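You operate a simulated robot arm through the tools that you are given. There is no shell and no other tool. Be economical: measure what you need, move in short steps, check, and stop when the job is done.

You are at the controls of a simulated two-armed robot. One attempt, no reset.

JOB
Pick up the jar from the back of the sample bench with one hand, pass it to the other hand and put it on the press shelf. Set down upright: jar.

The check looks at the end state, three seconds after you hand in, the way a careful person would. Anything else that was tipped, shoved, dropped, spilled or broken makes it a failure.

ROBOT AND FRAMES
Two 7-joint arms with two-finger parallel grippers on one trunk, on a base that drives. Base frame: it is fixed to the floor where the robot stands at the start and does not move with it; the origin is under the middle of the robot, x ahead of it, y to its left, z up; the surface under the hand at the start is at about z = 0.8. Readings come in m, degrees, newtons and seconds.
The left shoulder is at the start at [0.02, 0.17, 1.153], the right one opposite. With the tool pointing down near the work surface each hand reaches from about 0.16 to 0.66 m from the robot's upright axis, wherever it stands, measured 20 degrees to its own side. Places, roughly: jar (6x6x10 cm) [0.6, 0, 0.8]; press shelf (23x18 cm) [3.66, -0.56, 0.96]. Payload 3.8 kg a hand.
Tool frame (each hand has its own): the origin (TCP) lies between the finger pads and is the grasp point; the fingertips stand 0.03 m ahead of it; z points along the fingers, y is the line along which they close. Largest opening 0.11 m; finger width 0.02, thickness 0.01; the body of the gripper, 0.048 by 0.112 m, starts 0.055 m behind the TCP.
Orientation is that of the tool frame in the base frame, as a unit quaternion [x, y, z, w]. With the fingers straight down and closing along the base's y, the tool's x points along the base's -x, its y along +y and its z along -z.

CONTROLS
- The arms move only by the tool drive_tool. It takes "left_series", "right_series" or both (then of equal length, played together; a hand with none holds still); each is one flat list of numbers, 7 for each row, row after row: the turn, a rotation vector about the tool's x, y, z in degrees, then the shift along the tool's x, y, z in m, then the closure, from 0 (fully open) to 1 (shut). In form: [rx, ry, rz, x, y, z, gripper, rx, ry, rz, x, y, z, gripper, ...]. A call has 1 to 20 rows; each row shifts and turns the commanded pose from where the row before left it, along the tool's axes as they then stand. Rows are played at 5 a second. More than 0.05 m and 8.6 degrees between two rows, or a gripper value outside its range, and nothing of the call is played. A pose out of reach is approached as far as the arm can. The call stops where the force on the tool passes 40 N (or 10 N more than at its start, if that is more) or the arm is blocked; 0.2 s more then pass. Each finger travels about 0.072 m/s and halts on what it meets, pressing with about 44 N; the grip force reading is that of the motor and also rises with nothing between the fingers. The clock runs only during rows and for 0.2 s after the last one: add rows that do not move to give the fingers time. The reply holds the time, the measured pose of the TCP, the force on the tool along the base axes, the opening and the grip force, in the units named above and with some noise, with the torque about the TCP (base axes, N m) and any sound that the robot's microphone picked up.
- Cameras (640 x 400 px; columns grow to the right, rows downward): "scene" is now at [0.1084, 0.0005, 1.31]; the picture's right is [0.01, -1.00, 0.00], its down [-0.54, -0.00, -0.84] and it looks along [0.84, 0.01, -0.54] (base axes); focal length 249 px, centre (320, 200). "left" rides on the left gripper at [0.072, -0.017, -0.103] in its tool frame; the picture's right is [0.23, 0.97, 0.00], its down [-0.76, 0.18, -0.62] and it looks along [-0.61, 0.14, 0.78] (tool axes); focal length 222 px, centre (320, 200). "right" rides on the right gripper at [0.072, 0.017, -0.103] in its tool frame; the picture's right is [-0.23, 0.97, 0.00], its down [-0.76, -0.18, -0.62] and it looks along [-0.61, -0.14, 0.78] (tool axes); focal length 222 px, centre (320, 200). There is no depth. A picture from a camera that has moved, and an enlarged one, comes with that camera's place and axes in the base frame and with its lens.
- get_image(camera): a new picture of that camera. It takes no simulated time.
- lift_body(by): slides the trunk up (or, below 0, down) by that many m; the arms and the scene camera ride with it, the base frame stays. It gives what a move gives, with no picture.
- base_move(legs): drives the robot by 1 to 6 legs, each [ahead, turn to the left] in m and degrees, along the robot's own axes; the way and the turn of a leg run together, so that a leg with both is an arc; at most 1.5 m and 180 degrees a leg. The arms and the cameras ride along, it lands a little off, and it stops where it bumps. It gives what a move gives.
- pan_tilt(pan, tilt): turns the head with the scene camera to pan (to the left, within 80 degrees either way) and tilt (down, from -29 to 69), counted from straight ahead of the robot. It gives what a move gives.
- inspect(camera, box): a new picture of the part [left, top, right, bottom] of that camera's present view, enlarged. It takes no simulated time.
- sign_off(): hands the job in; it is judged then, once.

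Work in short steps. Places have to be worked out from the pictures, the camera data and where the tool is seen: move nearer, look again, correct. Check each grasp and each placing, and mend what went wrong. You have 120 turns and 88 pictures in all, those below and enlarged ones among them. Open the grippers and draw the arms clear of the work before you hand the job in, unless the task says otherwise; then end with one line.

The tools are called after "Request:" by a JSON object that holds its "api" and its "payload". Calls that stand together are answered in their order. drive_tool: Moves the arms, as the interface text tells. Its arguments: {"type":"object","properties":{"left_series":{"type":"array","items":{"type":"number"}},"right_series":{"type":"array","items":{"type":"number"}}},"required":[]} The other tools are called the same way: lift_body (by) slides the trunk up or down; base_move (legs) drives the base; pan_tilt (pan, tilt) turns the head that bears the scene camera; get_image (camera) takes a picture; inspect (camera, box) takes an enlarged picture of a part of a camera's view; sign_off () hands the job in.

At the start:

```text
time: 0.0
left_ee_pos: [0.5107, 0.1935, 1.0764]
left_orientation: [-0.001, 1.0, 0.0, 0.0]
left_force: [0.4, 0.5, -0.4]
left_ft_torque: [0.0, 0.0, 0.02]
left_gripper_width: 0.1101
left_finger_force: 0.1
right_ee_pos: [0.4778, -0.2115, 1.0845]
right_orientation: [0.0, 1.0, 0.0, 0.0]
right_force: [-0.9, -0.2, -0.9]
right_ft_torque: [0.02, -0.04, 0.02]
right_gripper_width: 0.1099
right_finger_force: 0.1
trunk travel left (down, up): [-0.25, 0.32]
robot x, y, heading: [-0.002, -0.0022, 0.1]
head pan, tilt: [0.4, 33.0]
```

scene: 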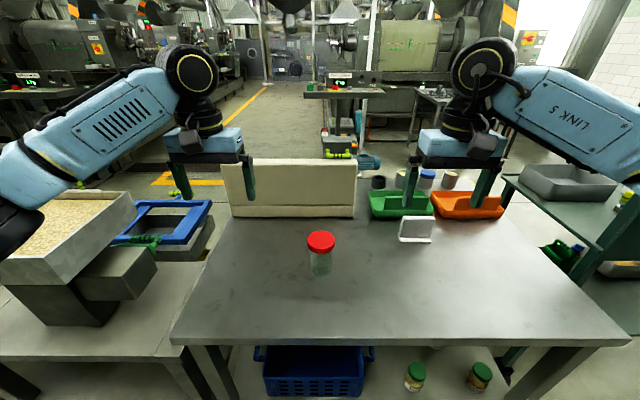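
right: 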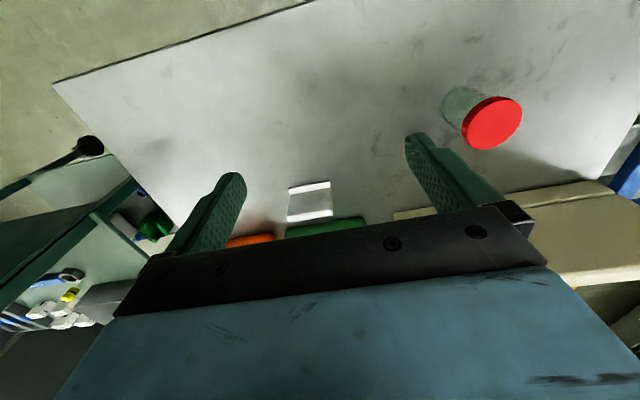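
left: 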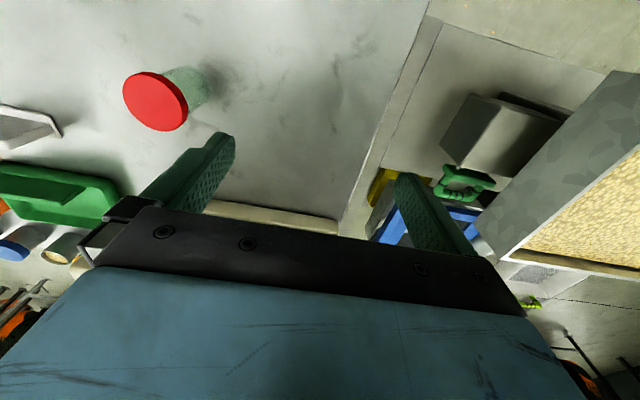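

First I look around: towards the press in the distance and at the jar close up.

Request:
{"api": "pan_tilt", "payload": {"pan": -8, "tilt": 5}}

Request:
{"api": "get_image", "payload": {"camera": "scene"}}

Request:
{"api": "inspect", "payload": {"camera": "scene", "box": [240, 120, 400, 220]}}

```text
time: 0.9
left_ee_pos: [0.5109, 0.1945, 1.0774]
left_orientation: [-0.001, 1.0, -0.001, 0.0]
left_force: [-0.7, -0.2, 0.7]
left_ft_torque: [0.02, 0.05, 0.01]
left_gripper_width: 0.11
left_finger_force: 0.1
right_ee_pos: [0.4774, -0.2106, 1.0847]
right_orientation: [0.002, 1.0, 0.0, 0.0]
right_force: [1.0, 0.2, -0.1]
right_ft_torque: [-0.02, 0.01, 0.01]
right_gripper_width: 0.1099
right_finger_force: 0.2
trunk travel left (down, up): [-0.25, 0.32]
robot x, y, heading: [0.002, -0.002, -0.1]
head pan, tilt: [-8.0, 5.0]
```

```text
84 pictures are left
camera scene: at [0.1103, -0.0129, 1.355], right [-0.14, -0.99, 0.0], down [-0.09, 0.01, -1.0], along [0.99, -0.14, -0.09], focal length 249 px, centre (320, 200)
```

scene: 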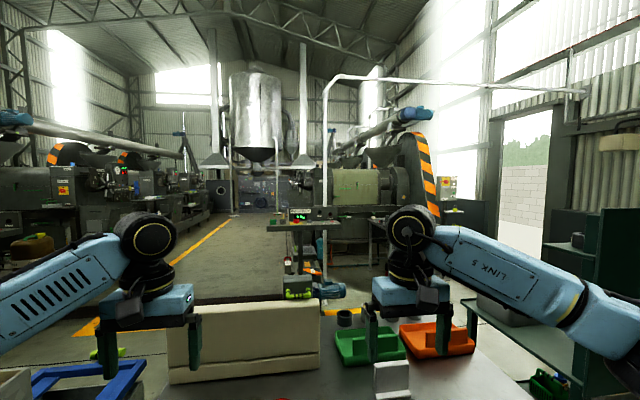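

```text
4.00 times, centred on (320, 170) of scene
camera zoom: at [0.1103, -0.0129, 1.355], right [-0.14, -0.99, 0.0], down [-0.09, 0.01, -1.0], along [0.99, -0.14, -0.09], focal length 997 px, centre (320, 320)
```

zoom: 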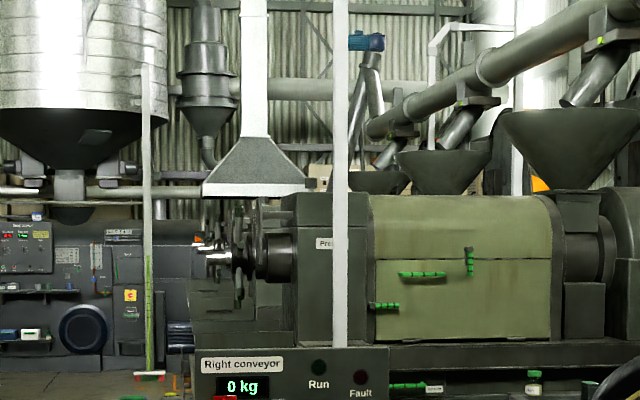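

The press stands ahead; the shelf's given position projects just behind the "Right conveyor" box. I enlarge that part and the route.

Request:
{"api": "inspect", "payload": {"camera": "scene", "box": [280, 180, 376, 240]}}

Request:
{"api": "inspect", "payload": {"camera": "scene", "box": [240, 190, 480, 340]}}

```text
6.67 times, centred on (328, 210) of scene
camera zoom: at [0.1103, -0.0129, 1.355], right [-0.14, -0.99, 0.0], down [-0.09, 0.01, -1.0], along [0.99, -0.14, -0.09], focal length 1661 px, centre (267, 133)
```

zoom: 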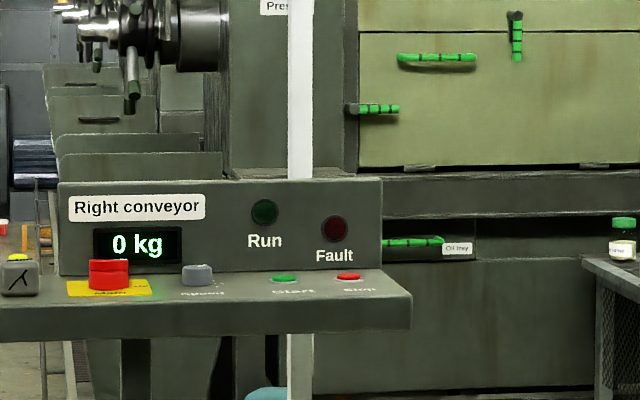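

```text
2.67 times, centred on (360, 265) of scene
camera zoom: at [0.1103, -0.0129, 1.355], right [-0.14, -0.99, 0.0], down [-0.09, 0.01, -1.0], along [0.99, -0.14, -0.09], focal length 664 px, centre (213, 27)
```

zoom: 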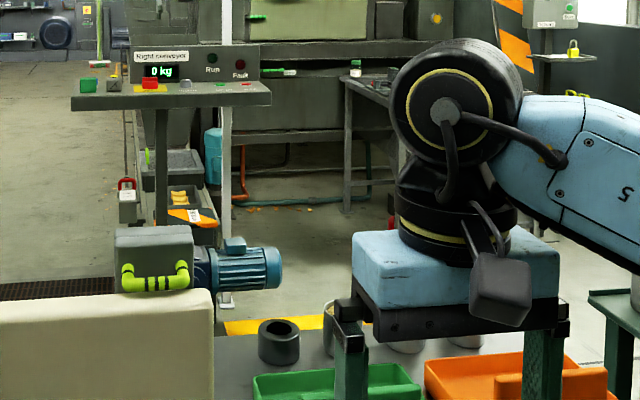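

The jar lies at about [0.56, 0.003], top near z 0.90, agreed by both the scene and left pictures. I bring the left hand above it.

Request:
{"api": "drive_tool", "payload": {"left_series": [0, 0, 0, -0.0102, -0.0382, 0.016, 0, 0, 0, 0, -0.0102, -0.0382, 0.016, 0, 0, 0, 0, -0.0102, -0.0382, 0.016, 0, 0, 0, 0, -0.0102, -0.0382, 0.016, 0, 0, 0, 0, -0.0102, -0.0382, 0.016, 0, 0, 0, 0, 0, 0, 0, 0]}}

Request:
{"api": "get_image", "payload": {"camera": "left"}}

Request:
{"api": "pan_tilt", "payload": {"pan": 0, "tilt": 40}}

Request:
{"api": "get_image", "payload": {"camera": "scene"}}

```text
time: 2.3
left_ee_pos: [0.5622, 0.0048, 0.9953]
left_orientation: [0.0, 1.0, -0.001, -0.001]
left_force: [0.4, 0.1, -0.7]
left_ft_torque: [-0.01, -0.01, 0.01]
left_gripper_width: 0.1099
left_finger_force: 0.1
right_ee_pos: [0.4781, -0.2097, 1.0847]
right_orientation: [0.0, 1.0, 0.0, 0.0]
right_force: [0.0, -0.2, 0.1]
right_ft_torque: [-0.03, -0.01, -0.04]
right_gripper_width: 0.1097
right_finger_force: 0.0
trunk travel left (down, up): [-0.25, 0.32]
robot x, y, heading: [0.0001, -0.0034, 0.1]
head pan, tilt: [-8.0, 5.0]
```

```text
80 pictures are left
camera left: at [0.489, -0.0144, 1.0989], right [-0.23, 0.97, 0.0], down [0.76, 0.18, 0.62], along [0.61, 0.14, -0.78], focal length 222 px, centre (320, 200)
```

left: 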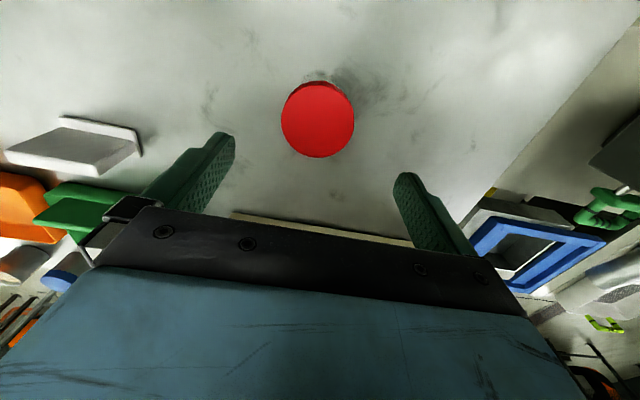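

```text
time: 3.3
left_ee_pos: [0.5619, 0.0035, 0.9966]
left_orientation: [-0.001, 1.0, 0.0, 0.0]
left_force: [0.0, -1.0, -0.7]
left_ft_torque: [0.0, 0.0, 0.01]
left_gripper_width: 0.1102
left_finger_force: 0.0
right_ee_pos: [0.4777, -0.2112, 1.0855]
right_orientation: [0.0, 1.0, 0.0, 0.0]
right_force: [0.3, 0.0, 0.3]
right_ft_torque: [-0.01, 0.03, 0.02]
right_gripper_width: 0.1101
right_finger_force: 0.1
trunk travel left (down, up): [-0.25, 0.32]
robot x, y, heading: [-0.001, 0.0022, -0.0]
head pan, tilt: [0.0, 40.0]
```

```text
79 pictures are left
camera scene: at [0.1043, -0.0001, 1.2994], right [0.0, -1.0, 0.0], down [-0.64, 0.0, -0.77], along [0.77, 0.0, -0.64], focal length 249 px, centre (320, 200)
```

scene: 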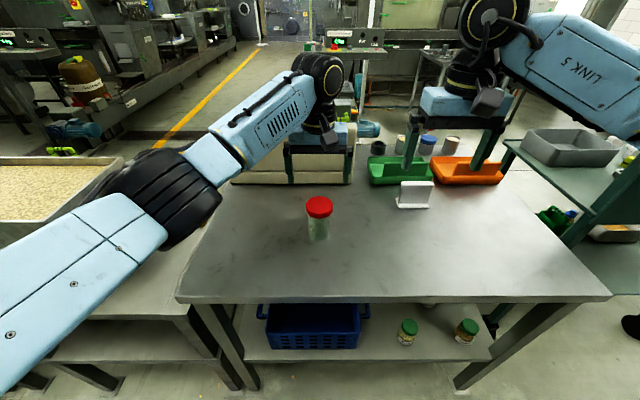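

The lid centre refines to [0.557, 0.0]. I correct and descend to TCP z ≈ 0.883, then close.

Request:
{"api": "drive_tool", "payload": {"left_series": [0, 0, 0, 0.005, -0.004, 0, 0, 0, 0, 0, 0, 0, 0.03, 0, 0, 0, 0, 0, 0, 0.03, 0, 0, 0, 0, 0, 0, 0.03, 0, 0, 0, 0, 0, 0, 0.023, 0, 0, 0, 0, 0, 0, 0, 0]}}

Request:
{"api": "get_image", "payload": {"camera": "scene"}}

Request:
{"api": "get_image", "payload": {"camera": "left"}}

```text
time: 4.7
left_ee_pos: [0.5569, -0.0003, 0.8842]
left_orientation: [-0.001, 1.0, 0.0, 0.0]
left_force: [0.5, 0.0, -0.5]
left_ft_torque: [0.0, -0.04, 0.02]
left_gripper_width: 0.1102
left_finger_force: 0.0
right_ee_pos: [0.478, -0.2108, 1.0846]
right_orientation: [0.0, 1.0, 0.0, 0.001]
right_force: [0.5, -0.6, -0.4]
right_ft_torque: [0.05, -0.05, 0.0]
right_gripper_width: 0.1101
right_finger_force: 0.1
trunk travel left (down, up): [-0.25, 0.32]
robot x, y, heading: [-0.0006, -0.0023, 0.1]
head pan, tilt: [0.0, 40.0]
```

```text
78 pictures are left
camera scene: at [0.1043, -0.0001, 1.2993], right [0.0, -1.0, 0.0], down [-0.64, 0.0, -0.77], along [0.77, 0.0, -0.64], focal length 249 px, centre (320, 200)
```

scene: 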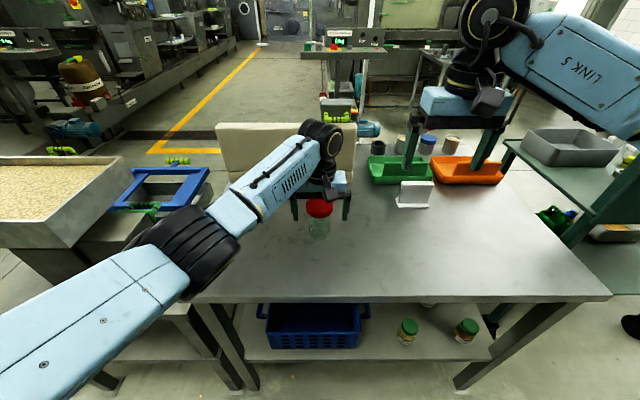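

```text
77 pictures are left
camera left: at [0.4844, -0.0193, 0.9871], right [-0.23, 0.97, 0.0], down [0.76, 0.18, 0.62], along [0.61, 0.14, -0.78], focal length 222 px, centre (320, 200)
```

left: 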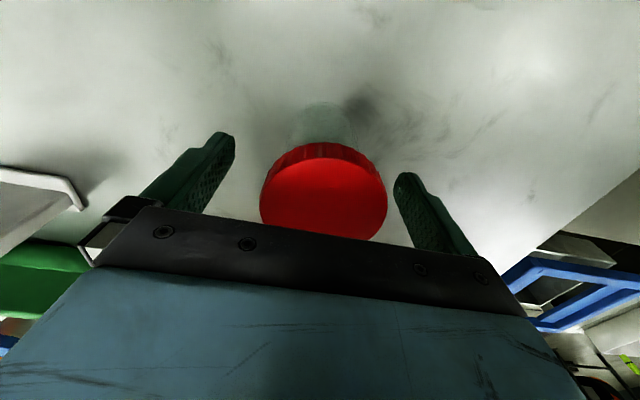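

The jar is between the fingers, about 4 mm nearer in x; I shift slightly and close.

Request:
{"api": "drive_tool", "payload": {"left_series": [0, 0, 0, 0.003, -0.001, 0, 0, 0, 0, 0, 0, 0, 0, 1, 0, 0, 0, 0, 0, 0, 1, 0, 0, 0, 0, 0, 0, 1, 0, 0, 0, 0, 0, 0, 1, 0, 0, 0, 0, 0, 0, 1]}}

Request:
{"api": "get_image", "payload": {"camera": "left"}}

```text
time: 6.1
left_ee_pos: [0.5547, -0.001, 0.8832]
left_orientation: [0.0, 1.0, -0.001, -0.001]
left_force: [0.6, 0.0, 0.1]
left_ft_torque: [0.03, -0.01, 0.0]
left_gripper_width: 0.0627
left_finger_force: 43.8
right_ee_pos: [0.4782, -0.2104, 1.0835]
right_orientation: [0.001, 1.0, -0.001, 0.0]
right_force: [-0.6, 0.3, 0.0]
right_ft_torque: [0.0, -0.04, -0.02]
right_gripper_width: 0.1099
right_finger_force: 0.2
trunk travel left (down, up): [-0.25, 0.32]
robot x, y, heading: [-0.0012, 0.0022, 0.0]
head pan, tilt: [0.0, 40.0]
```

```text
76 pictures are left
camera left: at [0.4815, -0.0202, 0.9873], right [-0.23, 0.97, 0.0], down [0.76, 0.18, 0.62], along [0.61, 0.14, -0.78], focal length 222 px, centre (320, 200)
```

left: 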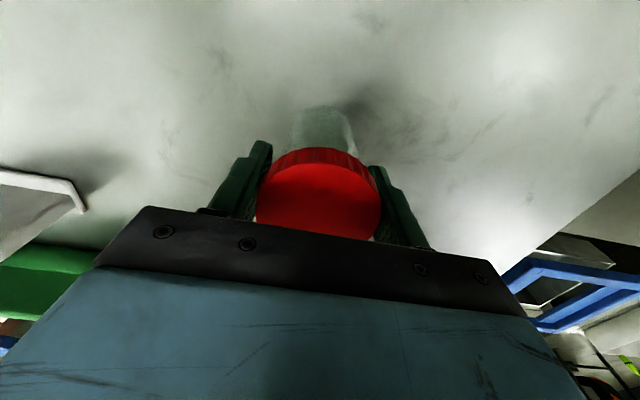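

The grip holds (0.063 m). I lift straight up and check that the jar comes along.

Request:
{"api": "drive_tool", "payload": {"left_series": [0, 0, 0, 0, 0, -0.02, 1, 0, 0, 0, 0, 0, -0.03, 1, 0, 0, 0, 0, 0, -0.04, 1, 0, 0, 0, 0.03, 0, -0.04, 1, 0, 0, 0, 0.03, 0, -0.04, 1, 0, 0, 0, 0.03, 0, -0.03, 1, 0, 0, 0, 0, 0, 0, 1]}}

Request:
{"api": "get_image", "payload": {"camera": "left"}}

Request:
{"api": "pan_tilt", "payload": {"pan": -70, "tilt": 30}}

Request:
{"api": "get_image", "payload": {"camera": "scene"}}

Request:
{"api": "pan_tilt", "payload": {"pan": 60, "tilt": 30}}

Request:
{"api": "get_image", "payload": {"camera": "scene"}}

```text
time: 7.7
left_ee_pos: [0.464, -0.002, 1.0836]
left_orientation: [-0.002, 1.0, 0.001, -0.001]
left_force: [-0.3, -0.4, -1.6]
left_ft_torque: [0.02, 0.02, 0.02]
left_gripper_width: 0.0628
left_finger_force: 44.5
right_ee_pos: [0.479, -0.211, 1.0841]
right_orientation: [-0.001, 1.0, 0.0, 0.0]
right_force: [0.4, -1.2, 0.0]
right_ft_torque: [-0.02, -0.02, -0.05]
right_gripper_width: 0.11
right_finger_force: 0.1
trunk travel left (down, up): [-0.25, 0.32]
robot x, y, heading: [-0.0007, 0.0027, -0.2]
head pan, tilt: [0.0, 40.0]
```

```text
75 pictures are left
camera left: at [0.3928, -0.021, 1.1869], right [-0.23, 0.97, 0.0], down [0.76, 0.18, 0.62], along [0.61, 0.14, -0.78], focal length 222 px, centre (320, 200)
```

left: 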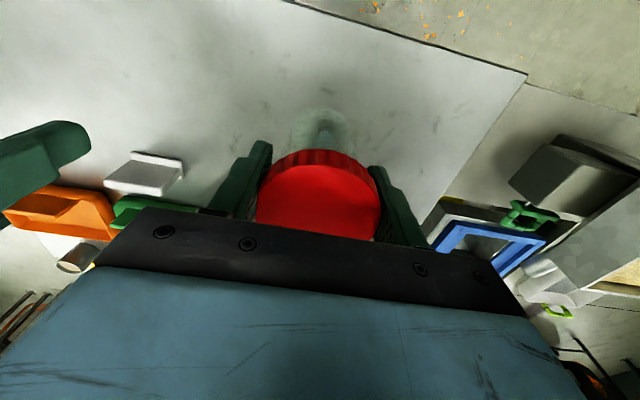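

```text
time: 9.2
left_ee_pos: [0.4662, -0.0018, 1.0843]
left_orientation: [-0.001, 1.0, 0.0, 0.001]
left_force: [-0.4, 0.5, -1.3]
left_ft_torque: [0.0, -0.01, 0.01]
left_gripper_width: 0.0628
left_finger_force: 43.9
right_ee_pos: [0.4765, -0.2107, 1.0837]
right_orientation: [0.0, 1.0, 0.0, 0.001]
right_force: [0.0, 0.8, 0.5]
right_ft_torque: [0.03, 0.05, -0.01]
right_gripper_width: 0.1101
right_finger_force: 0.1
trunk travel left (down, up): [-0.25, 0.32]
robot x, y, heading: [-0.0018, -0.0003, 0.1]
head pan, tilt: [-70.0, 30.0]
```

```text
74 pictures are left
camera scene: at [0.0504, -0.0851, 1.3147], right [-0.94, -0.34, 0.0], down [-0.17, 0.47, -0.87], along [0.3, -0.81, -0.5], focal length 249 px, centre (320, 200)
```

scene: 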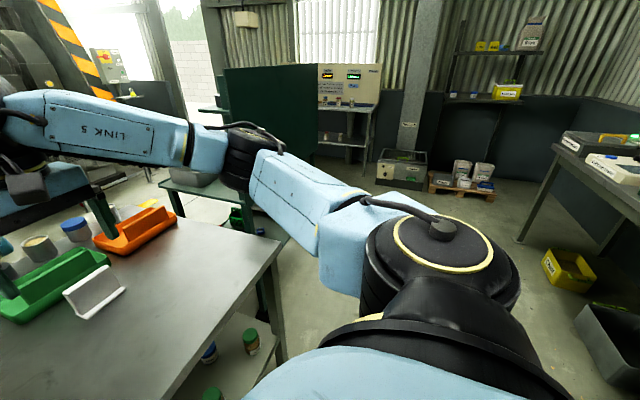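

```text
time: 11.3
left_ee_pos: [0.4657, -0.0024, 1.0828]
left_orientation: [-0.001, 1.0, 0.0, -0.001]
left_force: [0.3, -0.1, -1.3]
left_ft_torque: [0.01, -0.01, -0.03]
left_gripper_width: 0.0624
left_finger_force: 44.0
right_ee_pos: [0.4768, -0.2114, 1.084]
right_orientation: [0.0, 1.0, 0.001, 0.0]
right_force: [0.3, 0.0, 0.4]
right_ft_torque: [-0.01, 0.0, -0.02]
right_gripper_width: 0.11
right_finger_force: 0.0
trunk travel left (down, up): [-0.25, 0.32]
robot x, y, heading: [-0.0017, 0.0026, -0.0]
head pan, tilt: [60.0, 30.0]
```

```text
73 pictures are left
camera scene: at [0.0646, 0.0782, 1.3147], right [0.87, -0.5, 0.0], down [-0.25, -0.43, -0.87], along [0.43, 0.75, -0.5], focal length 249 px, centre (320, 200)
```

scene: 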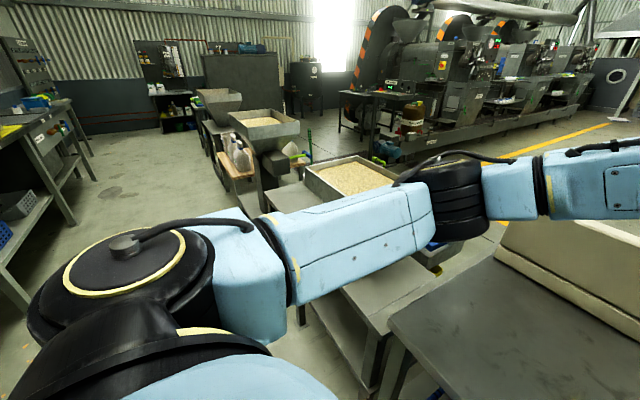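

The jar is in hand and rides along. The route to the press must round the benches; I back away a little and look for gaps on either side.

Request:
{"api": "base_move", "payload": {"legs": [[-0.5, 0]]}}

Request:
{"api": "pan_tilt", "payload": {"pan": -45, "tilt": 25}}

Request:
{"api": "get_image", "payload": {"camera": "scene"}}

Request:
{"api": "pan_tilt", "payload": {"pan": 40, "tilt": 25}}

Request:
{"api": "get_image", "payload": {"camera": "scene"}}

```text
time: 14.2
left_ee_pos: [-0.037, -0.0001, 1.0834]
left_orientation: [-0.004, 1.0, 0.0, 0.0]
left_force: [-0.5, 0.5, -0.7]
left_ft_torque: [-0.01, -0.01, 0.03]
left_gripper_width: 0.0627
left_finger_force: 44.0
right_ee_pos: [-0.0247, -0.2094, 1.0857]
right_orientation: [-0.003, 1.0, 0.001, 0.0]
right_force: [0.8, 0.5, 1.0]
right_ft_torque: [0.0, -0.01, 0.0]
right_gripper_width: 0.1099
right_finger_force: 0.1
trunk travel left (down, up): [-0.25, 0.32]
robot x, y, heading: [-0.5052, -0.0017, 0.3]
head pan, tilt: [60.0, 30.0]
```

```text
time: 16.0
left_ee_pos: [-0.0379, -0.001, 1.0837]
left_orientation: [-0.005, 1.0, 0.0, 0.0]
left_force: [1.2, -0.3, -0.4]
left_ft_torque: [0.0, 0.02, -0.01]
left_gripper_width: 0.0627
left_finger_force: 43.4
right_ee_pos: [-0.023, -0.208, 1.0849]
right_orientation: [-0.004, 1.0, 0.0, 0.0]
right_force: [-0.5, -0.7, 0.4]
right_ft_torque: [0.02, -0.02, 0.01]
right_gripper_width: 0.1102
right_finger_force: 0.1
trunk travel left (down, up): [-0.25, 0.32]
robot x, y, heading: [-0.5047, 0.001, 0.4]
head pan, tilt: [-45.0, 25.0]
```

```text
72 pictures are left
camera scene: at [-0.4178, -0.0665, 1.3226], right [-0.7, -0.71, 0.0], down [-0.3, 0.3, -0.91], along [0.65, -0.64, -0.42], focal length 249 px, centre (320, 200)
```

scene: 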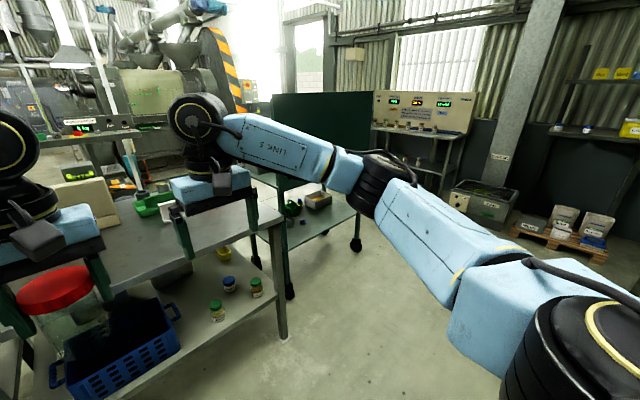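

```text
time: 17.6
left_ee_pos: [-0.0374, -0.0007, 1.0841]
left_orientation: [-0.005, 1.0, 0.0, 0.0]
left_force: [-0.2, -1.0, -1.8]
left_ft_torque: [-0.02, 0.0, 0.0]
left_gripper_width: 0.0626
left_finger_force: 43.9
right_ee_pos: [-0.024, -0.2093, 1.0847]
right_orientation: [-0.004, 1.0, -0.001, 0.0]
right_force: [0.5, 1.0, 0.4]
right_ft_torque: [0.02, 0.01, -0.01]
right_gripper_width: 0.11
right_finger_force: 0.1
trunk travel left (down, up): [-0.25, 0.32]
robot x, y, heading: [-0.504, -0.0049, 0.4]
head pan, tilt: [40.0, 25.0]
```

```text
71 pictures are left
camera scene: at [-0.4134, 0.0579, 1.3226], right [0.65, -0.76, 0.0], down [-0.32, -0.27, -0.91], along [0.69, 0.59, -0.42], focal length 249 px, centre (320, 200)
```

scene: 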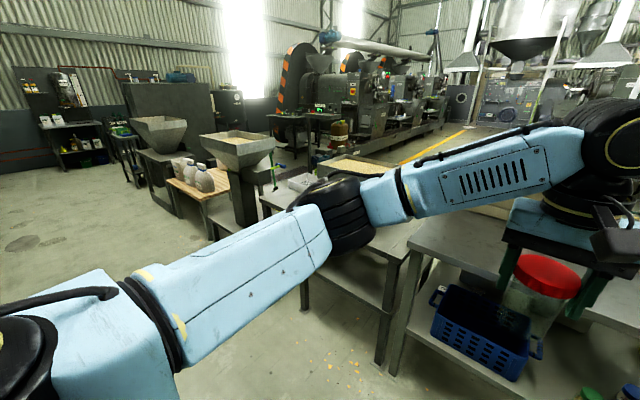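

The cart blocks the right side, but on the left there is a gap of about 0.75 m (y ≈ 0.95–1.7) between the tray bench and the feeder. I drive opposite it and look in.

Request:
{"api": "base_move", "payload": {"legs": [[0, 90], [1.32, 0], [0, -90]]}}

Request:
{"api": "pan_tilt", "payload": {"pan": 0, "tilt": 25}}

Request:
{"api": "get_image", "payload": {"camera": "scene"}}

```text
time: 31.9
left_ee_pos: [-0.0634, 1.3318, 1.0836]
left_orientation: [-0.015, 1.0, 0.0, 0.0]
left_force: [-0.5, 0.0, -1.0]
left_ft_torque: [-0.02, 0.05, -0.04]
left_gripper_width: 0.0626
left_finger_force: 43.8
right_ee_pos: [-0.0451, 1.1231, 1.0848]
right_orientation: [-0.013, 1.0, 0.0, 0.0]
right_force: [-0.1, 0.8, -0.9]
right_ft_torque: [-0.02, -0.01, -0.03]
right_gripper_width: 0.1102
right_finger_force: 0.1
trunk travel left (down, up): [-0.25, 0.32]
robot x, y, heading: [-0.5284, 1.3251, 1.7]
head pan, tilt: [40.0, 25.0]
```

```text
time: 33.0
left_ee_pos: [-0.0632, 1.3326, 1.0841]
left_orientation: [-0.015, 1.0, 0.0, 0.0]
left_force: [-0.1, 0.1, -0.1]
left_ft_torque: [0.01, 0.06, 0.05]
left_gripper_width: 0.0626
left_finger_force: 43.7
right_ee_pos: [-0.0447, 1.1233, 1.0847]
right_orientation: [-0.013, 1.0, 0.0, -0.001]
right_force: [0.4, 0.2, 0.3]
right_ft_torque: [0.0, 0.01, -0.03]
right_gripper_width: 0.1102
right_finger_force: 0.1
trunk travel left (down, up): [-0.25, 0.32]
robot x, y, heading: [-0.5258, 1.3198, 1.6]
head pan, tilt: [0.0, 25.0]
```

```text
70 pictures are left
camera scene: at [-0.4173, 1.3242, 1.3226], right [0.03, -1.0, 0.0], down [-0.42, -0.01, -0.91], along [0.91, 0.03, -0.42], focal length 249 px, centre (320, 200)
```

scene: 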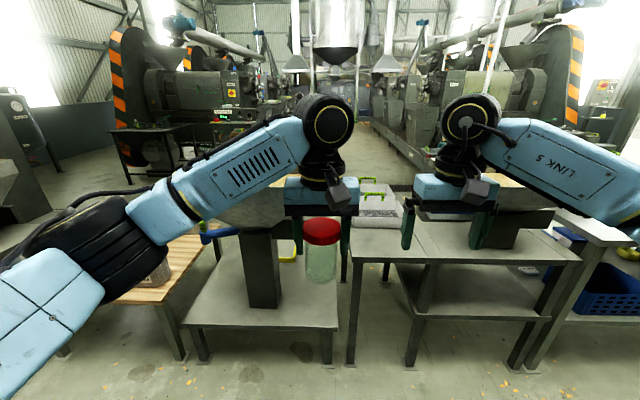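

That gap is closed off by a low feeder stand. I look further left along the feeder row for a passage.

Request:
{"api": "pan_tilt", "payload": {"pan": 50, "tilt": 20}}

Request:
{"api": "get_image", "payload": {"camera": "scene"}}

```text
time: 34.2
left_ee_pos: [-0.0629, 1.3317, 1.0833]
left_orientation: [-0.014, 1.0, 0.0, 0.0]
left_force: [0.1, 0.1, -0.6]
left_ft_torque: [-0.02, 0.02, 0.0]
left_gripper_width: 0.0626
left_finger_force: 44.2
right_ee_pos: [-0.0451, 1.1237, 1.0852]
right_orientation: [-0.013, 1.0, 0.0, 0.0]
right_force: [-0.2, 0.5, -0.4]
right_ft_torque: [0.02, 0.01, -0.03]
right_gripper_width: 0.1103
right_finger_force: 0.0
trunk travel left (down, up): [-0.25, 0.32]
robot x, y, heading: [-0.5249, 1.3201, 1.8]
head pan, tilt: [50.0, 20.0]
```

```text
69 pictures are left
camera scene: at [-0.4515, 1.3945, 1.3307], right [0.78, -0.62, 0.0], down [-0.21, -0.27, -0.94], along [0.58, 0.74, -0.34], focal length 249 px, centre (320, 200)
```

scene: 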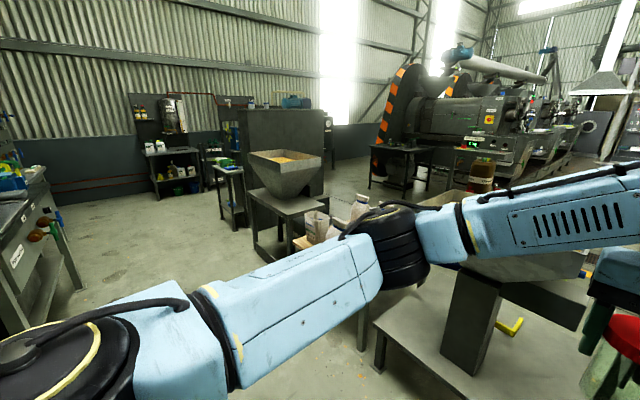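

The left side looks closed off by the cabinet. I return to the right side and check the corridor beyond the cart.

Request:
{"api": "base_move", "payload": {"legs": [[0, -91.7], [1.4, 0], [0.9, 0]]}}

Request:
{"api": "pan_tilt", "payload": {"pan": 45, "tilt": 25}}

Request:
{"api": "get_image", "payload": {"camera": "scene"}}

Request:
{"api": "pan_tilt", "payload": {"pan": 0, "tilt": 25}}

Request:
{"api": "get_image", "payload": {"camera": "scene"}}

```text
time: 49.3
left_ee_pos: [-0.4985, -1.4319, 1.0836]
left_orientation: [0.702, 0.712, -0.001, 0.0]
left_force: [0.0, -0.4, -0.9]
left_ft_torque: [0.01, 0.02, 0.05]
left_gripper_width: 0.0624
left_finger_force: 44.1
right_ee_pos: [-0.7071, -1.4484, 1.0857]
right_orientation: [0.702, 0.712, 0.0, 0.0]
right_force: [0.3, -0.7, 0.5]
right_ft_torque: [0.01, 0.0, -0.01]
right_gripper_width: 0.11
right_finger_force: 0.1
trunk travel left (down, up): [-0.25, 0.32]
robot x, y, heading: [-0.5064, -0.9635, -89.1]
head pan, tilt: [50.0, 20.0]
```

```text
time: 50.0
left_ee_pos: [-0.4986, -1.4316, 1.0854]
left_orientation: [0.701, 0.713, 0.0, 0.0]
left_force: [-0.3, 0.4, -0.8]
left_ft_torque: [0.02, 0.0, -0.03]
left_gripper_width: 0.0623
left_finger_force: 44.2
right_ee_pos: [-0.7072, -1.4479, 1.0846]
right_orientation: [0.703, 0.711, 0.0, -0.001]
right_force: [-0.7, -0.4, 0.2]
right_ft_torque: [0.0, 0.02, -0.01]
right_gripper_width: 0.1099
right_finger_force: 0.0
trunk travel left (down, up): [-0.25, 0.32]
robot x, y, heading: [-0.5019, -0.9651, -89.1]
head pan, tilt: [45.0, 25.0]
```

```text
68 pictures are left
camera scene: at [-0.4379, -1.0522, 1.3227], right [-0.7, -0.72, 0.0], down [-0.3, 0.29, -0.91], along [0.65, -0.63, -0.42], focal length 249 px, centre (320, 200)
```

scene: 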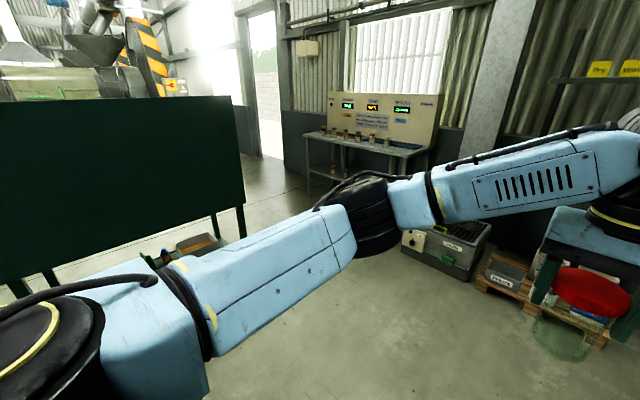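

```text
time: 51.1
left_ee_pos: [-0.4977, -1.4317, 1.0841]
left_orientation: [0.702, 0.712, 0.0, 0.001]
left_force: [0.2, -0.5, -2.0]
left_ft_torque: [0.02, 0.06, -0.04]
left_gripper_width: 0.0622
left_finger_force: 44.3
right_ee_pos: [-0.7071, -1.4481, 1.0847]
right_orientation: [0.702, 0.712, 0.0, 0.0]
right_force: [-0.7, -0.6, 0.4]
right_ft_torque: [0.0, -0.01, 0.01]
right_gripper_width: 0.1099
right_finger_force: 0.0
trunk travel left (down, up): [-0.25, 0.32]
robot x, y, heading: [-0.5002, -0.9674, -89.3]
head pan, tilt: [0.0, 25.0]
```

```text
67 pictures are left
camera scene: at [-0.5026, -1.0801, 1.3226], right [-1.0, -0.01, 0.0], down [-0.01, 0.42, -0.91], along [0.01, -0.91, -0.42], focal length 249 px, centre (320, 200)
```

scene: 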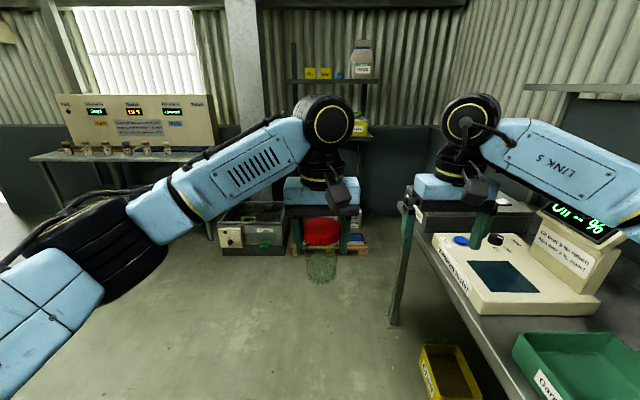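

The green panel is the tall back of the cart (x ≈ 0.68–1.2, y −0.85…−1.62); to its right the floor is open down to y ≈ −3.3. I drive diagonally into that corridor.

Request:
{"api": "base_move", "payload": {"legs": [[0.4, 0], [0, 44], [1.4, 0], [0, 45]]}}

Request:
{"api": "pan_tilt", "payload": {"pan": 20, "tilt": 20}}

Request:
{"api": "get_image", "payload": {"camera": "scene"}}

```text
time: 64.2
left_ee_pos: [0.947, -2.354, 1.084]
left_orientation: [0.001, 1.0, 0.0, 0.0]
left_force: [-0.5, 0.3, -0.4]
left_ft_torque: [0.04, 0.01, 0.0]
left_gripper_width: 0.0625
left_finger_force: 43.7
right_ee_pos: [0.9605, -2.5621, 1.0843]
right_orientation: [0.001, 1.0, 0.0, -0.001]
right_force: [-0.5, 0.6, -1.0]
right_ft_torque: [-0.02, -0.03, -0.02]
right_gripper_width: 0.1099
right_finger_force: 0.0
trunk travel left (down, up): [-0.25, 0.32]
robot x, y, heading: [0.4837, -2.349, -0.2]
head pan, tilt: [0.0, 25.0]
```

```text
time: 65.0
left_ee_pos: [0.948, -2.3539, 1.0834]
left_orientation: [0.0, 1.0, 0.0, 0.0]
left_force: [0.0, 0.0, -1.2]
left_ft_torque: [-0.02, 0.03, 0.01]
left_gripper_width: 0.0625
left_finger_force: 43.4
right_ee_pos: [0.959, -2.5629, 1.0838]
right_orientation: [0.001, 1.0, 0.001, -0.001]
right_force: [0.6, 0.1, -0.3]
right_ft_torque: [-0.02, 0.03, 0.01]
right_gripper_width: 0.1101
right_finger_force: 0.0
trunk travel left (down, up): [-0.25, 0.32]
robot x, y, heading: [0.4804, -2.3504, 0.0]
head pan, tilt: [20.0, 20.0]
```

```text
66 pictures are left
camera scene: at [0.5897, -2.3195, 1.3307], right [0.34, -0.94, 0.0], down [-0.32, -0.12, -0.94], along [0.88, 0.32, -0.34], focal length 249 px, centre (320, 200)
```

scene: 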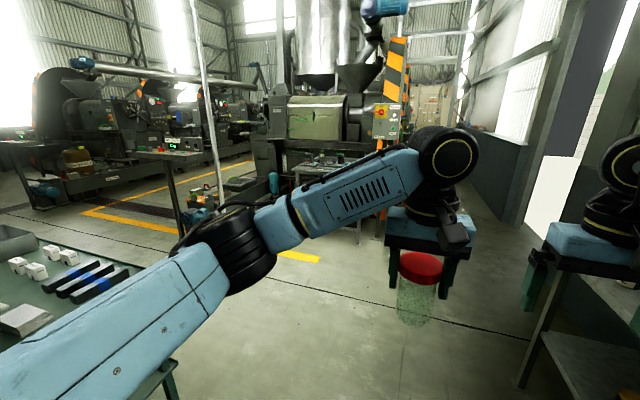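

The way ahead is open and the press is in view; the shelf should project near (275, 138). I enlarge that.

Request:
{"api": "inspect", "payload": {"camera": "scene", "box": [130, 90, 370, 240]}}

```text
2.67 times, centred on (250, 165) of scene
camera zoom: at [0.5897, -2.3195, 1.3307], right [0.34, -0.94, 0.0], down [-0.32, -0.12, -0.94], along [0.88, 0.32, -0.34], focal length 664 px, centre (507, 293)
```

zoom: 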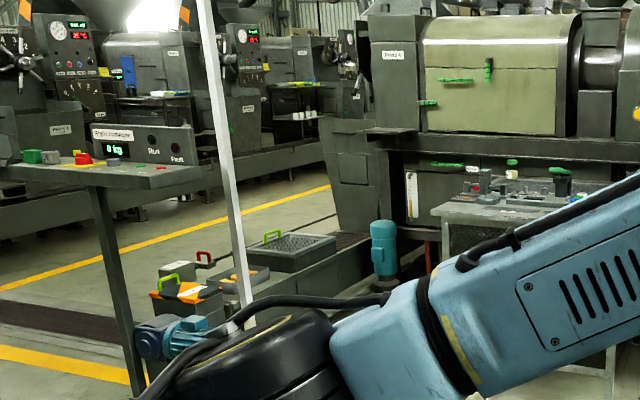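

I see the small dark ledge at the left end of "Press 4", at the predicted place; a pole (≈[2.64, −0.42]) and a tool bench flank it. I drive nearer.

Request:
{"api": "base_move", "payload": {"legs": [[0.95, 5], [0, 40], [1.0, 0]]}}

Request:
{"api": "pan_tilt", "payload": {"pan": -10, "tilt": 25}}

Request:
{"api": "get_image", "payload": {"camera": "scene"}}

```text
time: 76.6
left_ee_pos: [2.4825, -1.2793, 1.0829]
left_orientation: [-0.38, 0.925, 0.0, 0.0]
left_force: [-0.1, 1.0, -0.9]
left_ft_torque: [0.0, 0.05, 0.0]
left_gripper_width: 0.0622
left_finger_force: 44.0
right_ee_pos: [2.6392, -1.4185, 1.0848]
right_orientation: [-0.38, 0.925, -0.001, 0.0]
right_force: [-0.3, 0.7, 0.7]
right_ft_torque: [-0.04, 0.01, -0.01]
right_gripper_width: 0.1101
right_finger_force: 0.1
trunk travel left (down, up): [-0.25, 0.32]
robot x, y, heading: [2.1531, -1.6047, 44.4]
head pan, tilt: [20.0, 20.0]
```

```text
time: 77.6
left_ee_pos: [2.4835, -1.2787, 1.0831]
left_orientation: [-0.381, 0.925, 0.0, 0.001]
left_force: [-0.3, 0.9, -0.1]
left_ft_torque: [0.02, -0.02, 0.01]
left_gripper_width: 0.0625
left_finger_force: 44.3
right_ee_pos: [2.6391, -1.4187, 1.0852]
right_orientation: [-0.379, 0.925, 0.0, 0.001]
right_force: [-0.1, -0.2, 0.6]
right_ft_torque: [-0.03, 0.0, 0.01]
right_gripper_width: 0.1102
right_finger_force: 0.0
trunk travel left (down, up): [-0.25, 0.32]
robot x, y, heading: [2.1512, -1.6065, 44.9]
head pan, tilt: [-10.0, 25.0]
```

```text
64 pictures are left
camera scene: at [2.2394, -1.5376, 1.3227], right [0.57, -0.82, 0.0], down [-0.35, -0.24, -0.91], along [0.74, 0.52, -0.42], focal length 249 px, centre (320, 200)
```

scene: 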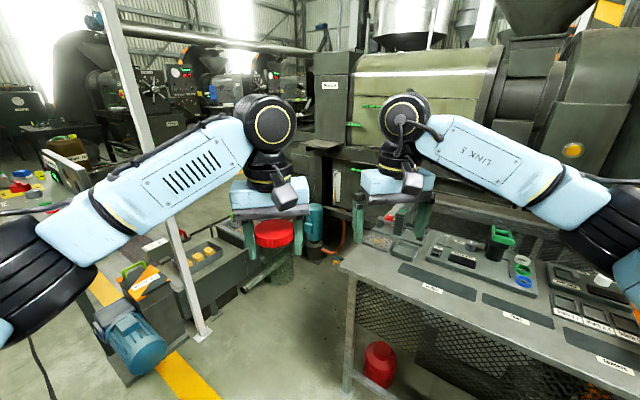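

The ledge is seen at (325, 143) exactly where predicted. I zoom in to see its surroundings before choosing the hand orientation.

Request:
{"api": "inspect", "payload": {"camera": "scene", "box": [270, 80, 382, 150]}}

Request:
{"api": "inspect", "payload": {"camera": "scene", "box": [160, 140, 480, 340]}}

```text
5.71 times, centred on (326, 115) of scene
camera zoom: at [2.2394, -1.5376, 1.3227], right [0.57, -0.82, 0.0], down [-0.35, -0.24, -0.91], along [0.74, 0.52, -0.42], focal length 1424 px, centre (286, 686)
```

zoom: 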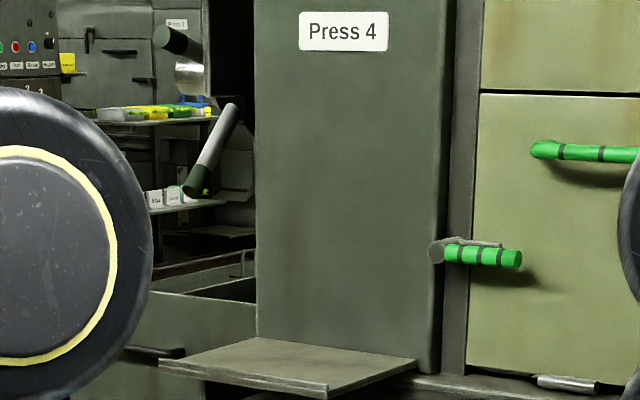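

```text
2.00 times, centred on (320, 240) of scene
camera zoom: at [2.2394, -1.5376, 1.3227], right [0.57, -0.82, 0.0], down [-0.35, -0.24, -0.91], along [0.74, 0.52, -0.42], focal length 498 px, centre (320, 120)
```

zoom: 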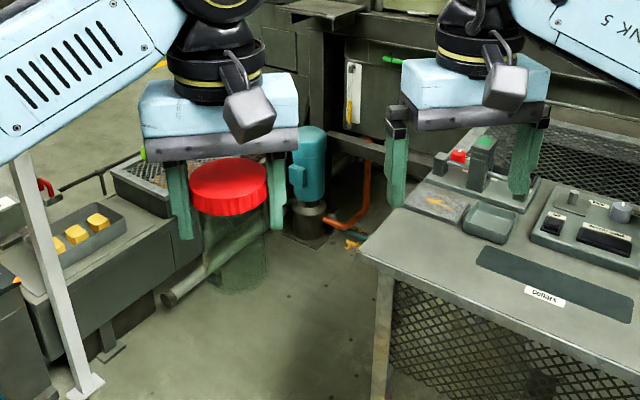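

The shelf is an empty plate (x 3.56–3.74, y −0.675…−0.435), open above. I'll hand over here: left moves the jar forward and yaws 30°, while the right hand pitches to point forward, 20° down.

Request:
{"api": "drive_tool", "payload": {"left_series": [0, 0, 0, -0.0335, 0.0125, 0, 1, 0, 0, 0, -0.0335, 0.0125, 0, 1, 0, 0, 0, -0.0335, 0.0125, 0, 1, 0, 0, 0, -0.0335, 0.0125, 0, 1, 0, 0, -7.5, 0, 0, 0, 1, 0, 0, -7.5, 0, 0, 0, 1, 0, 0, -7.5, 0, 0, 0, 1, 0, 0, -7.5, 0, 0, 0, 1, 0, 0, 0, 0, 0, 0, 1, 0, 0, 0, 0, 0, 0, 1, 0, 0, 0, 0, 0, 0, 1], "right_series": [0, -7, 0, 0, 0, 0, 0, 0, -7, 0, 0, 0, 0, 0, 0, -7, 0, 0, 0, 0, 0, 0, -7, 0, 0, 0, 0, 0, 0, -7, 0, 0, 0, 0, 0, 0, -7, 0, 0, 0, 0, 0, 0, -7, 0, 0, 0, 0, 0, 0, -7, 0, 0, 0, 0, 0, 0, -7, 0, 0, 0, 0, 0, 0, -7, 0, 0, 0, 0, 0, 0, 0, 0, 0, 0, 0, 0]}}

Request:
{"api": "get_image", "payload": {"camera": "scene"}}

Request:
{"api": "get_image", "payload": {"camera": "right"}}

```text
time: 80.0
left_ee_pos: [2.542, -1.1492, 1.0824]
left_orientation: [-0.607, 0.794, 0.0, 0.0]
left_force: [0.1, -2.1, -0.4]
left_ft_torque: [0.01, 0.02, 0.01]
left_gripper_width: 0.0624
left_finger_force: 43.7
right_ee_pos: [2.6379, -1.4194, 1.0846]
right_orientation: [-0.311, 0.757, 0.218, 0.531]
right_force: [0.5, 0.1, 0.4]
right_ft_torque: [0.02, -0.02, -0.02]
right_gripper_width: 0.1098
right_finger_force: 0.1
trunk travel left (down, up): [-0.25, 0.32]
robot x, y, heading: [2.1519, -1.6053, 44.8]
head pan, tilt: [-10.0, 25.0]
```

```text
61 pictures are left
camera scene: at [2.2394, -1.5375, 1.3226], right [0.57, -0.82, 0.0], down [-0.35, -0.24, -0.91], along [0.75, 0.52, -0.42], focal length 249 px, centre (320, 200)
```

scene: 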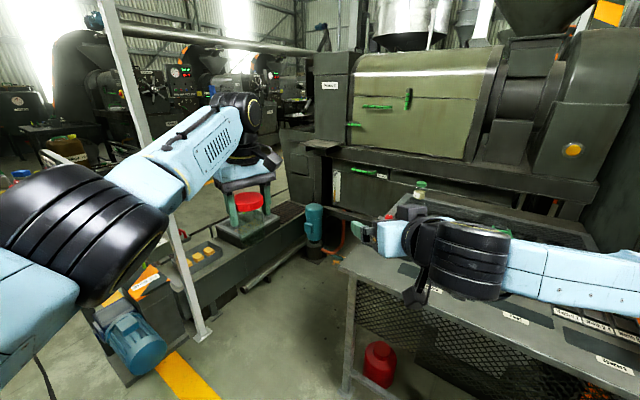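

```text
60 pictures are left
camera right: at [2.5394, -1.4918, 1.0529], right [-0.63, 0.75, 0.21], down [-0.11, -0.36, 0.93], along [0.77, 0.56, 0.3], focal length 222 px, centre (320, 200)
```

right: 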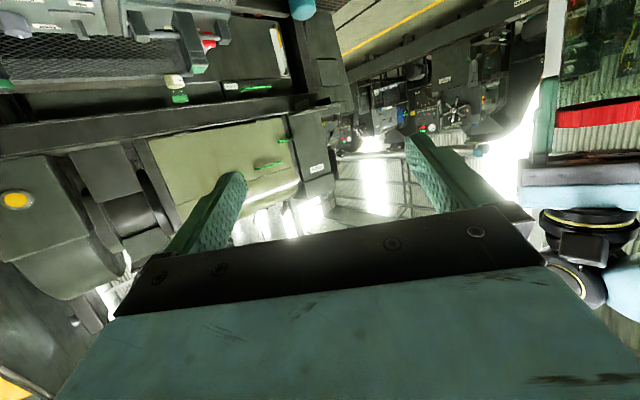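

Both hands reached. Now I yaw the right hand 30° left and bring it to 0.13 m behind the jar's lower half.

Request:
{"api": "drive_tool", "payload": {"right_series": [-7.05, 0, -2.57, 0, 0, 0, 0, -7.05, 0, -2.57, 0, 0, 0, 0, -7.05, 0, -2.57, 0, 0, 0, 0, -7.05, 0, -2.57, 0, 0, 0, 0, 0, 0, 0, 0.0041, 0.0329, 0.0239, 0, 0, 0, 0, 0.0041, 0.0329, 0.0239, 0, 0, 0, 0, 0.0041, 0.0329, 0.0239, 0, 0, 0, 0, 0.0041, 0.0329, 0.0239, 0, 0, 0, 0, 0.0041, 0.0329, 0.0239, 0, 0, 0, 0, 0, 0, 0, 0]}}

Request:
{"api": "pan_tilt", "payload": {"pan": 5, "tilt": 30}}

Request:
{"api": "inspect", "payload": {"camera": "scene", "box": [200, 100, 440, 250]}}

Request:
{"api": "get_image", "payload": {"camera": "right"}}

```text
time: 82.2
left_ee_pos: [2.5419, -1.1485, 1.0834]
left_orientation: [-0.607, 0.795, 0.001, 0.0]
left_force: [-0.2, 0.6, -1.8]
left_ft_torque: [-0.01, 0.0, 0.03]
left_gripper_width: 0.0622
left_finger_force: 43.7
right_ee_pos: [2.5265, -1.2948, 1.0332]
right_orientation: [-0.496, 0.651, 0.348, 0.457]
right_force: [0.1, 0.2, -0.6]
right_ft_torque: [0.0, 0.02, -0.03]
right_gripper_width: 0.1098
right_finger_force: 0.0
right hand out of reach, approached as far as the arm can: row 9
trunk travel left (down, up): [-0.25, 0.32]
robot x, y, heading: [2.1496, -1.6043, 44.7]
head pan, tilt: [-10.0, 25.0]
```

```text
time: 83.0
left_ee_pos: [2.5429, -1.1489, 1.0838]
left_orientation: [-0.608, 0.794, 0.0, 0.0]
left_force: [0.2, -0.1, -0.7]
left_ft_torque: [-0.01, -0.01, -0.04]
left_gripper_width: 0.0622
left_finger_force: 43.9
right_ee_pos: [2.5268, -1.2957, 1.0339]
right_orientation: [-0.496, 0.652, 0.347, 0.456]
right_force: [0.0, -0.1, 0.4]
right_ft_torque: [0.01, -0.01, 0.01]
right_gripper_width: 0.1101
right_finger_force: 0.2
trunk travel left (down, up): [-0.25, 0.32]
robot x, y, heading: [2.1525, -1.6012, 44.8]
head pan, tilt: [5.0, 30.0]
```

```text
2.67 times, centred on (320, 175) of scene
camera zoom: at [2.2222, -1.5211, 1.3147], right [0.76, -0.65, 0.0], down [-0.32, -0.38, -0.87], along [0.56, 0.66, -0.5], focal length 664 px, centre (320, 267)
```

zoom: 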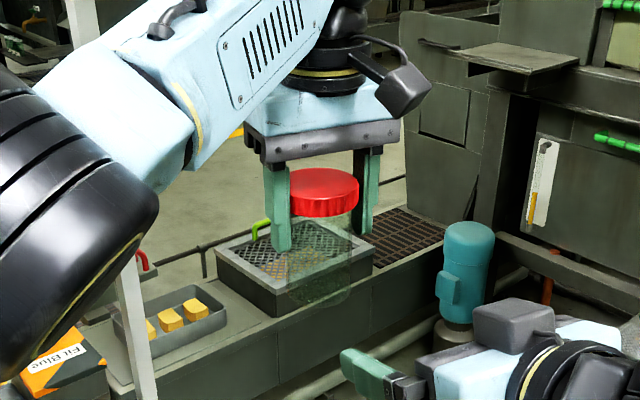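

```text
58 pictures are left
camera right: at [2.4786, -1.4083, 1.0025], right [-0.92, 0.33, 0.21], down [0.09, -0.36, 0.93], along [0.39, 0.87, 0.3], focal length 222 px, centre (320, 200)
```

right: 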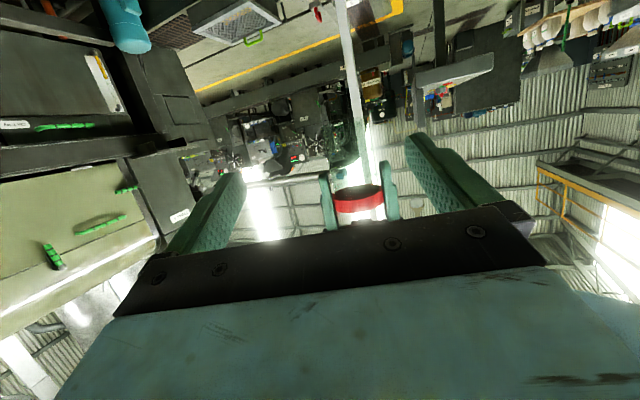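

The right hand stopped a little short laterally, so I shift the jar onto its approach line instead with the left hand, and see how the right one reads.

Request:
{"api": "drive_tool", "payload": {"left_series": [0, 0, 0, -0.0143, -0.0233, 0, 1, 0, 0, 0, 0, 0, 0, 1], "right_series": [0, 0, 0, 0, 0, 0.02, 0, 0, 0, 0, 0, 0, 0, 0]}}

Request:
{"api": "get_image", "payload": {"camera": "right"}}

```text
time: 83.5
left_ee_pos: [2.5442, -1.1474, 1.0806]
left_orientation: [-0.607, 0.795, 0.0, 0.0]
left_force: [0.7, 0.8, -1.5]
left_ft_torque: [-0.01, -0.02, 0.01]
left_gripper_width: 0.0625
left_finger_force: 44.3
left hand out of reach, approached as far as the arm can: row 1
right_ee_pos: [2.5324, -1.2776, 1.0272]
right_orientation: [-0.497, 0.652, 0.347, 0.456]
right_force: [1.2, 0.0, -0.9]
right_ft_torque: [-0.01, 0.01, -0.03]
right_gripper_width: 0.11
right_finger_force: 0.0
trunk travel left (down, up): [-0.25, 0.32]
robot x, y, heading: [2.1494, -1.6041, 44.6]
head pan, tilt: [5.0, 30.0]
```

```text
57 pictures are left
camera right: at [2.4843, -1.391, 0.9955], right [-0.92, 0.33, 0.21], down [0.09, -0.36, 0.93], along [0.39, 0.87, 0.3], focal length 222 px, centre (320, 200)
```

right: 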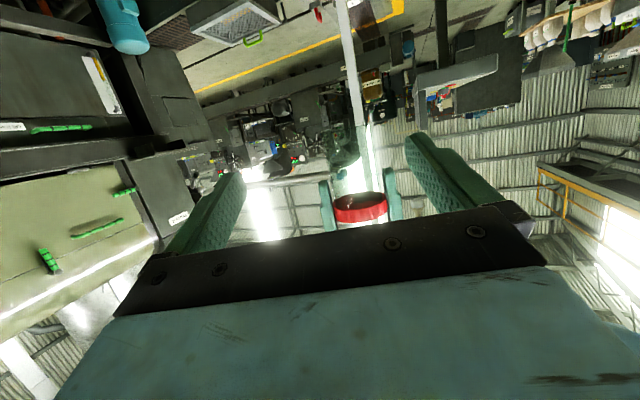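

The right hand still must shift 23 mm sideways (left can't give way). I try that sideways shift with the right hand itself now.

Request:
{"api": "drive_tool", "payload": {"right_series": [0, 0, 0, -0.0038, 0.012, -0.0014, 0, 0, 0, 0, -0.004, 0.011, 0.011, 0, 0, 0, 0, 0, 0, 0, 0]}}

Request:
{"api": "get_image", "payload": {"camera": "right"}}

```text
time: 84.3
left_ee_pos: [2.5443, -1.1491, 1.0813]
left_orientation: [-0.607, 0.795, 0.0, 0.0]
left_force: [-0.5, 0.3, -1.3]
left_ft_torque: [0.0, 0.01, 0.02]
left_gripper_width: 0.0624
left_finger_force: 44.0
right_ee_pos: [2.5373, -1.2708, 1.0233]
right_orientation: [-0.496, 0.651, 0.348, 0.456]
right_force: [0.1, 0.3, 0.1]
right_ft_torque: [-0.01, 0.01, 0.0]
right_gripper_width: 0.11
right_finger_force: 0.1
right hand out of reach, approached as far as the arm can: row 1, 2
trunk travel left (down, up): [-0.25, 0.32]
robot x, y, heading: [2.152, -1.6069, 44.9]
head pan, tilt: [5.0, 30.0]
```

```text
56 pictures are left
camera right: at [2.4883, -1.3844, 0.9913], right [-0.92, 0.33, 0.21], down [0.09, -0.36, 0.93], along [0.38, 0.87, 0.3], focal length 222 px, centre (320, 200)
```

right: 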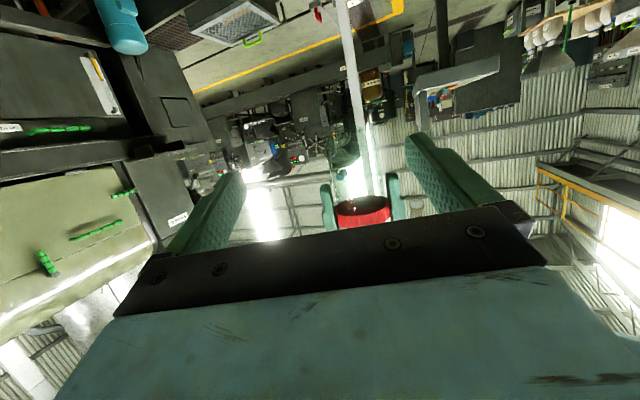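

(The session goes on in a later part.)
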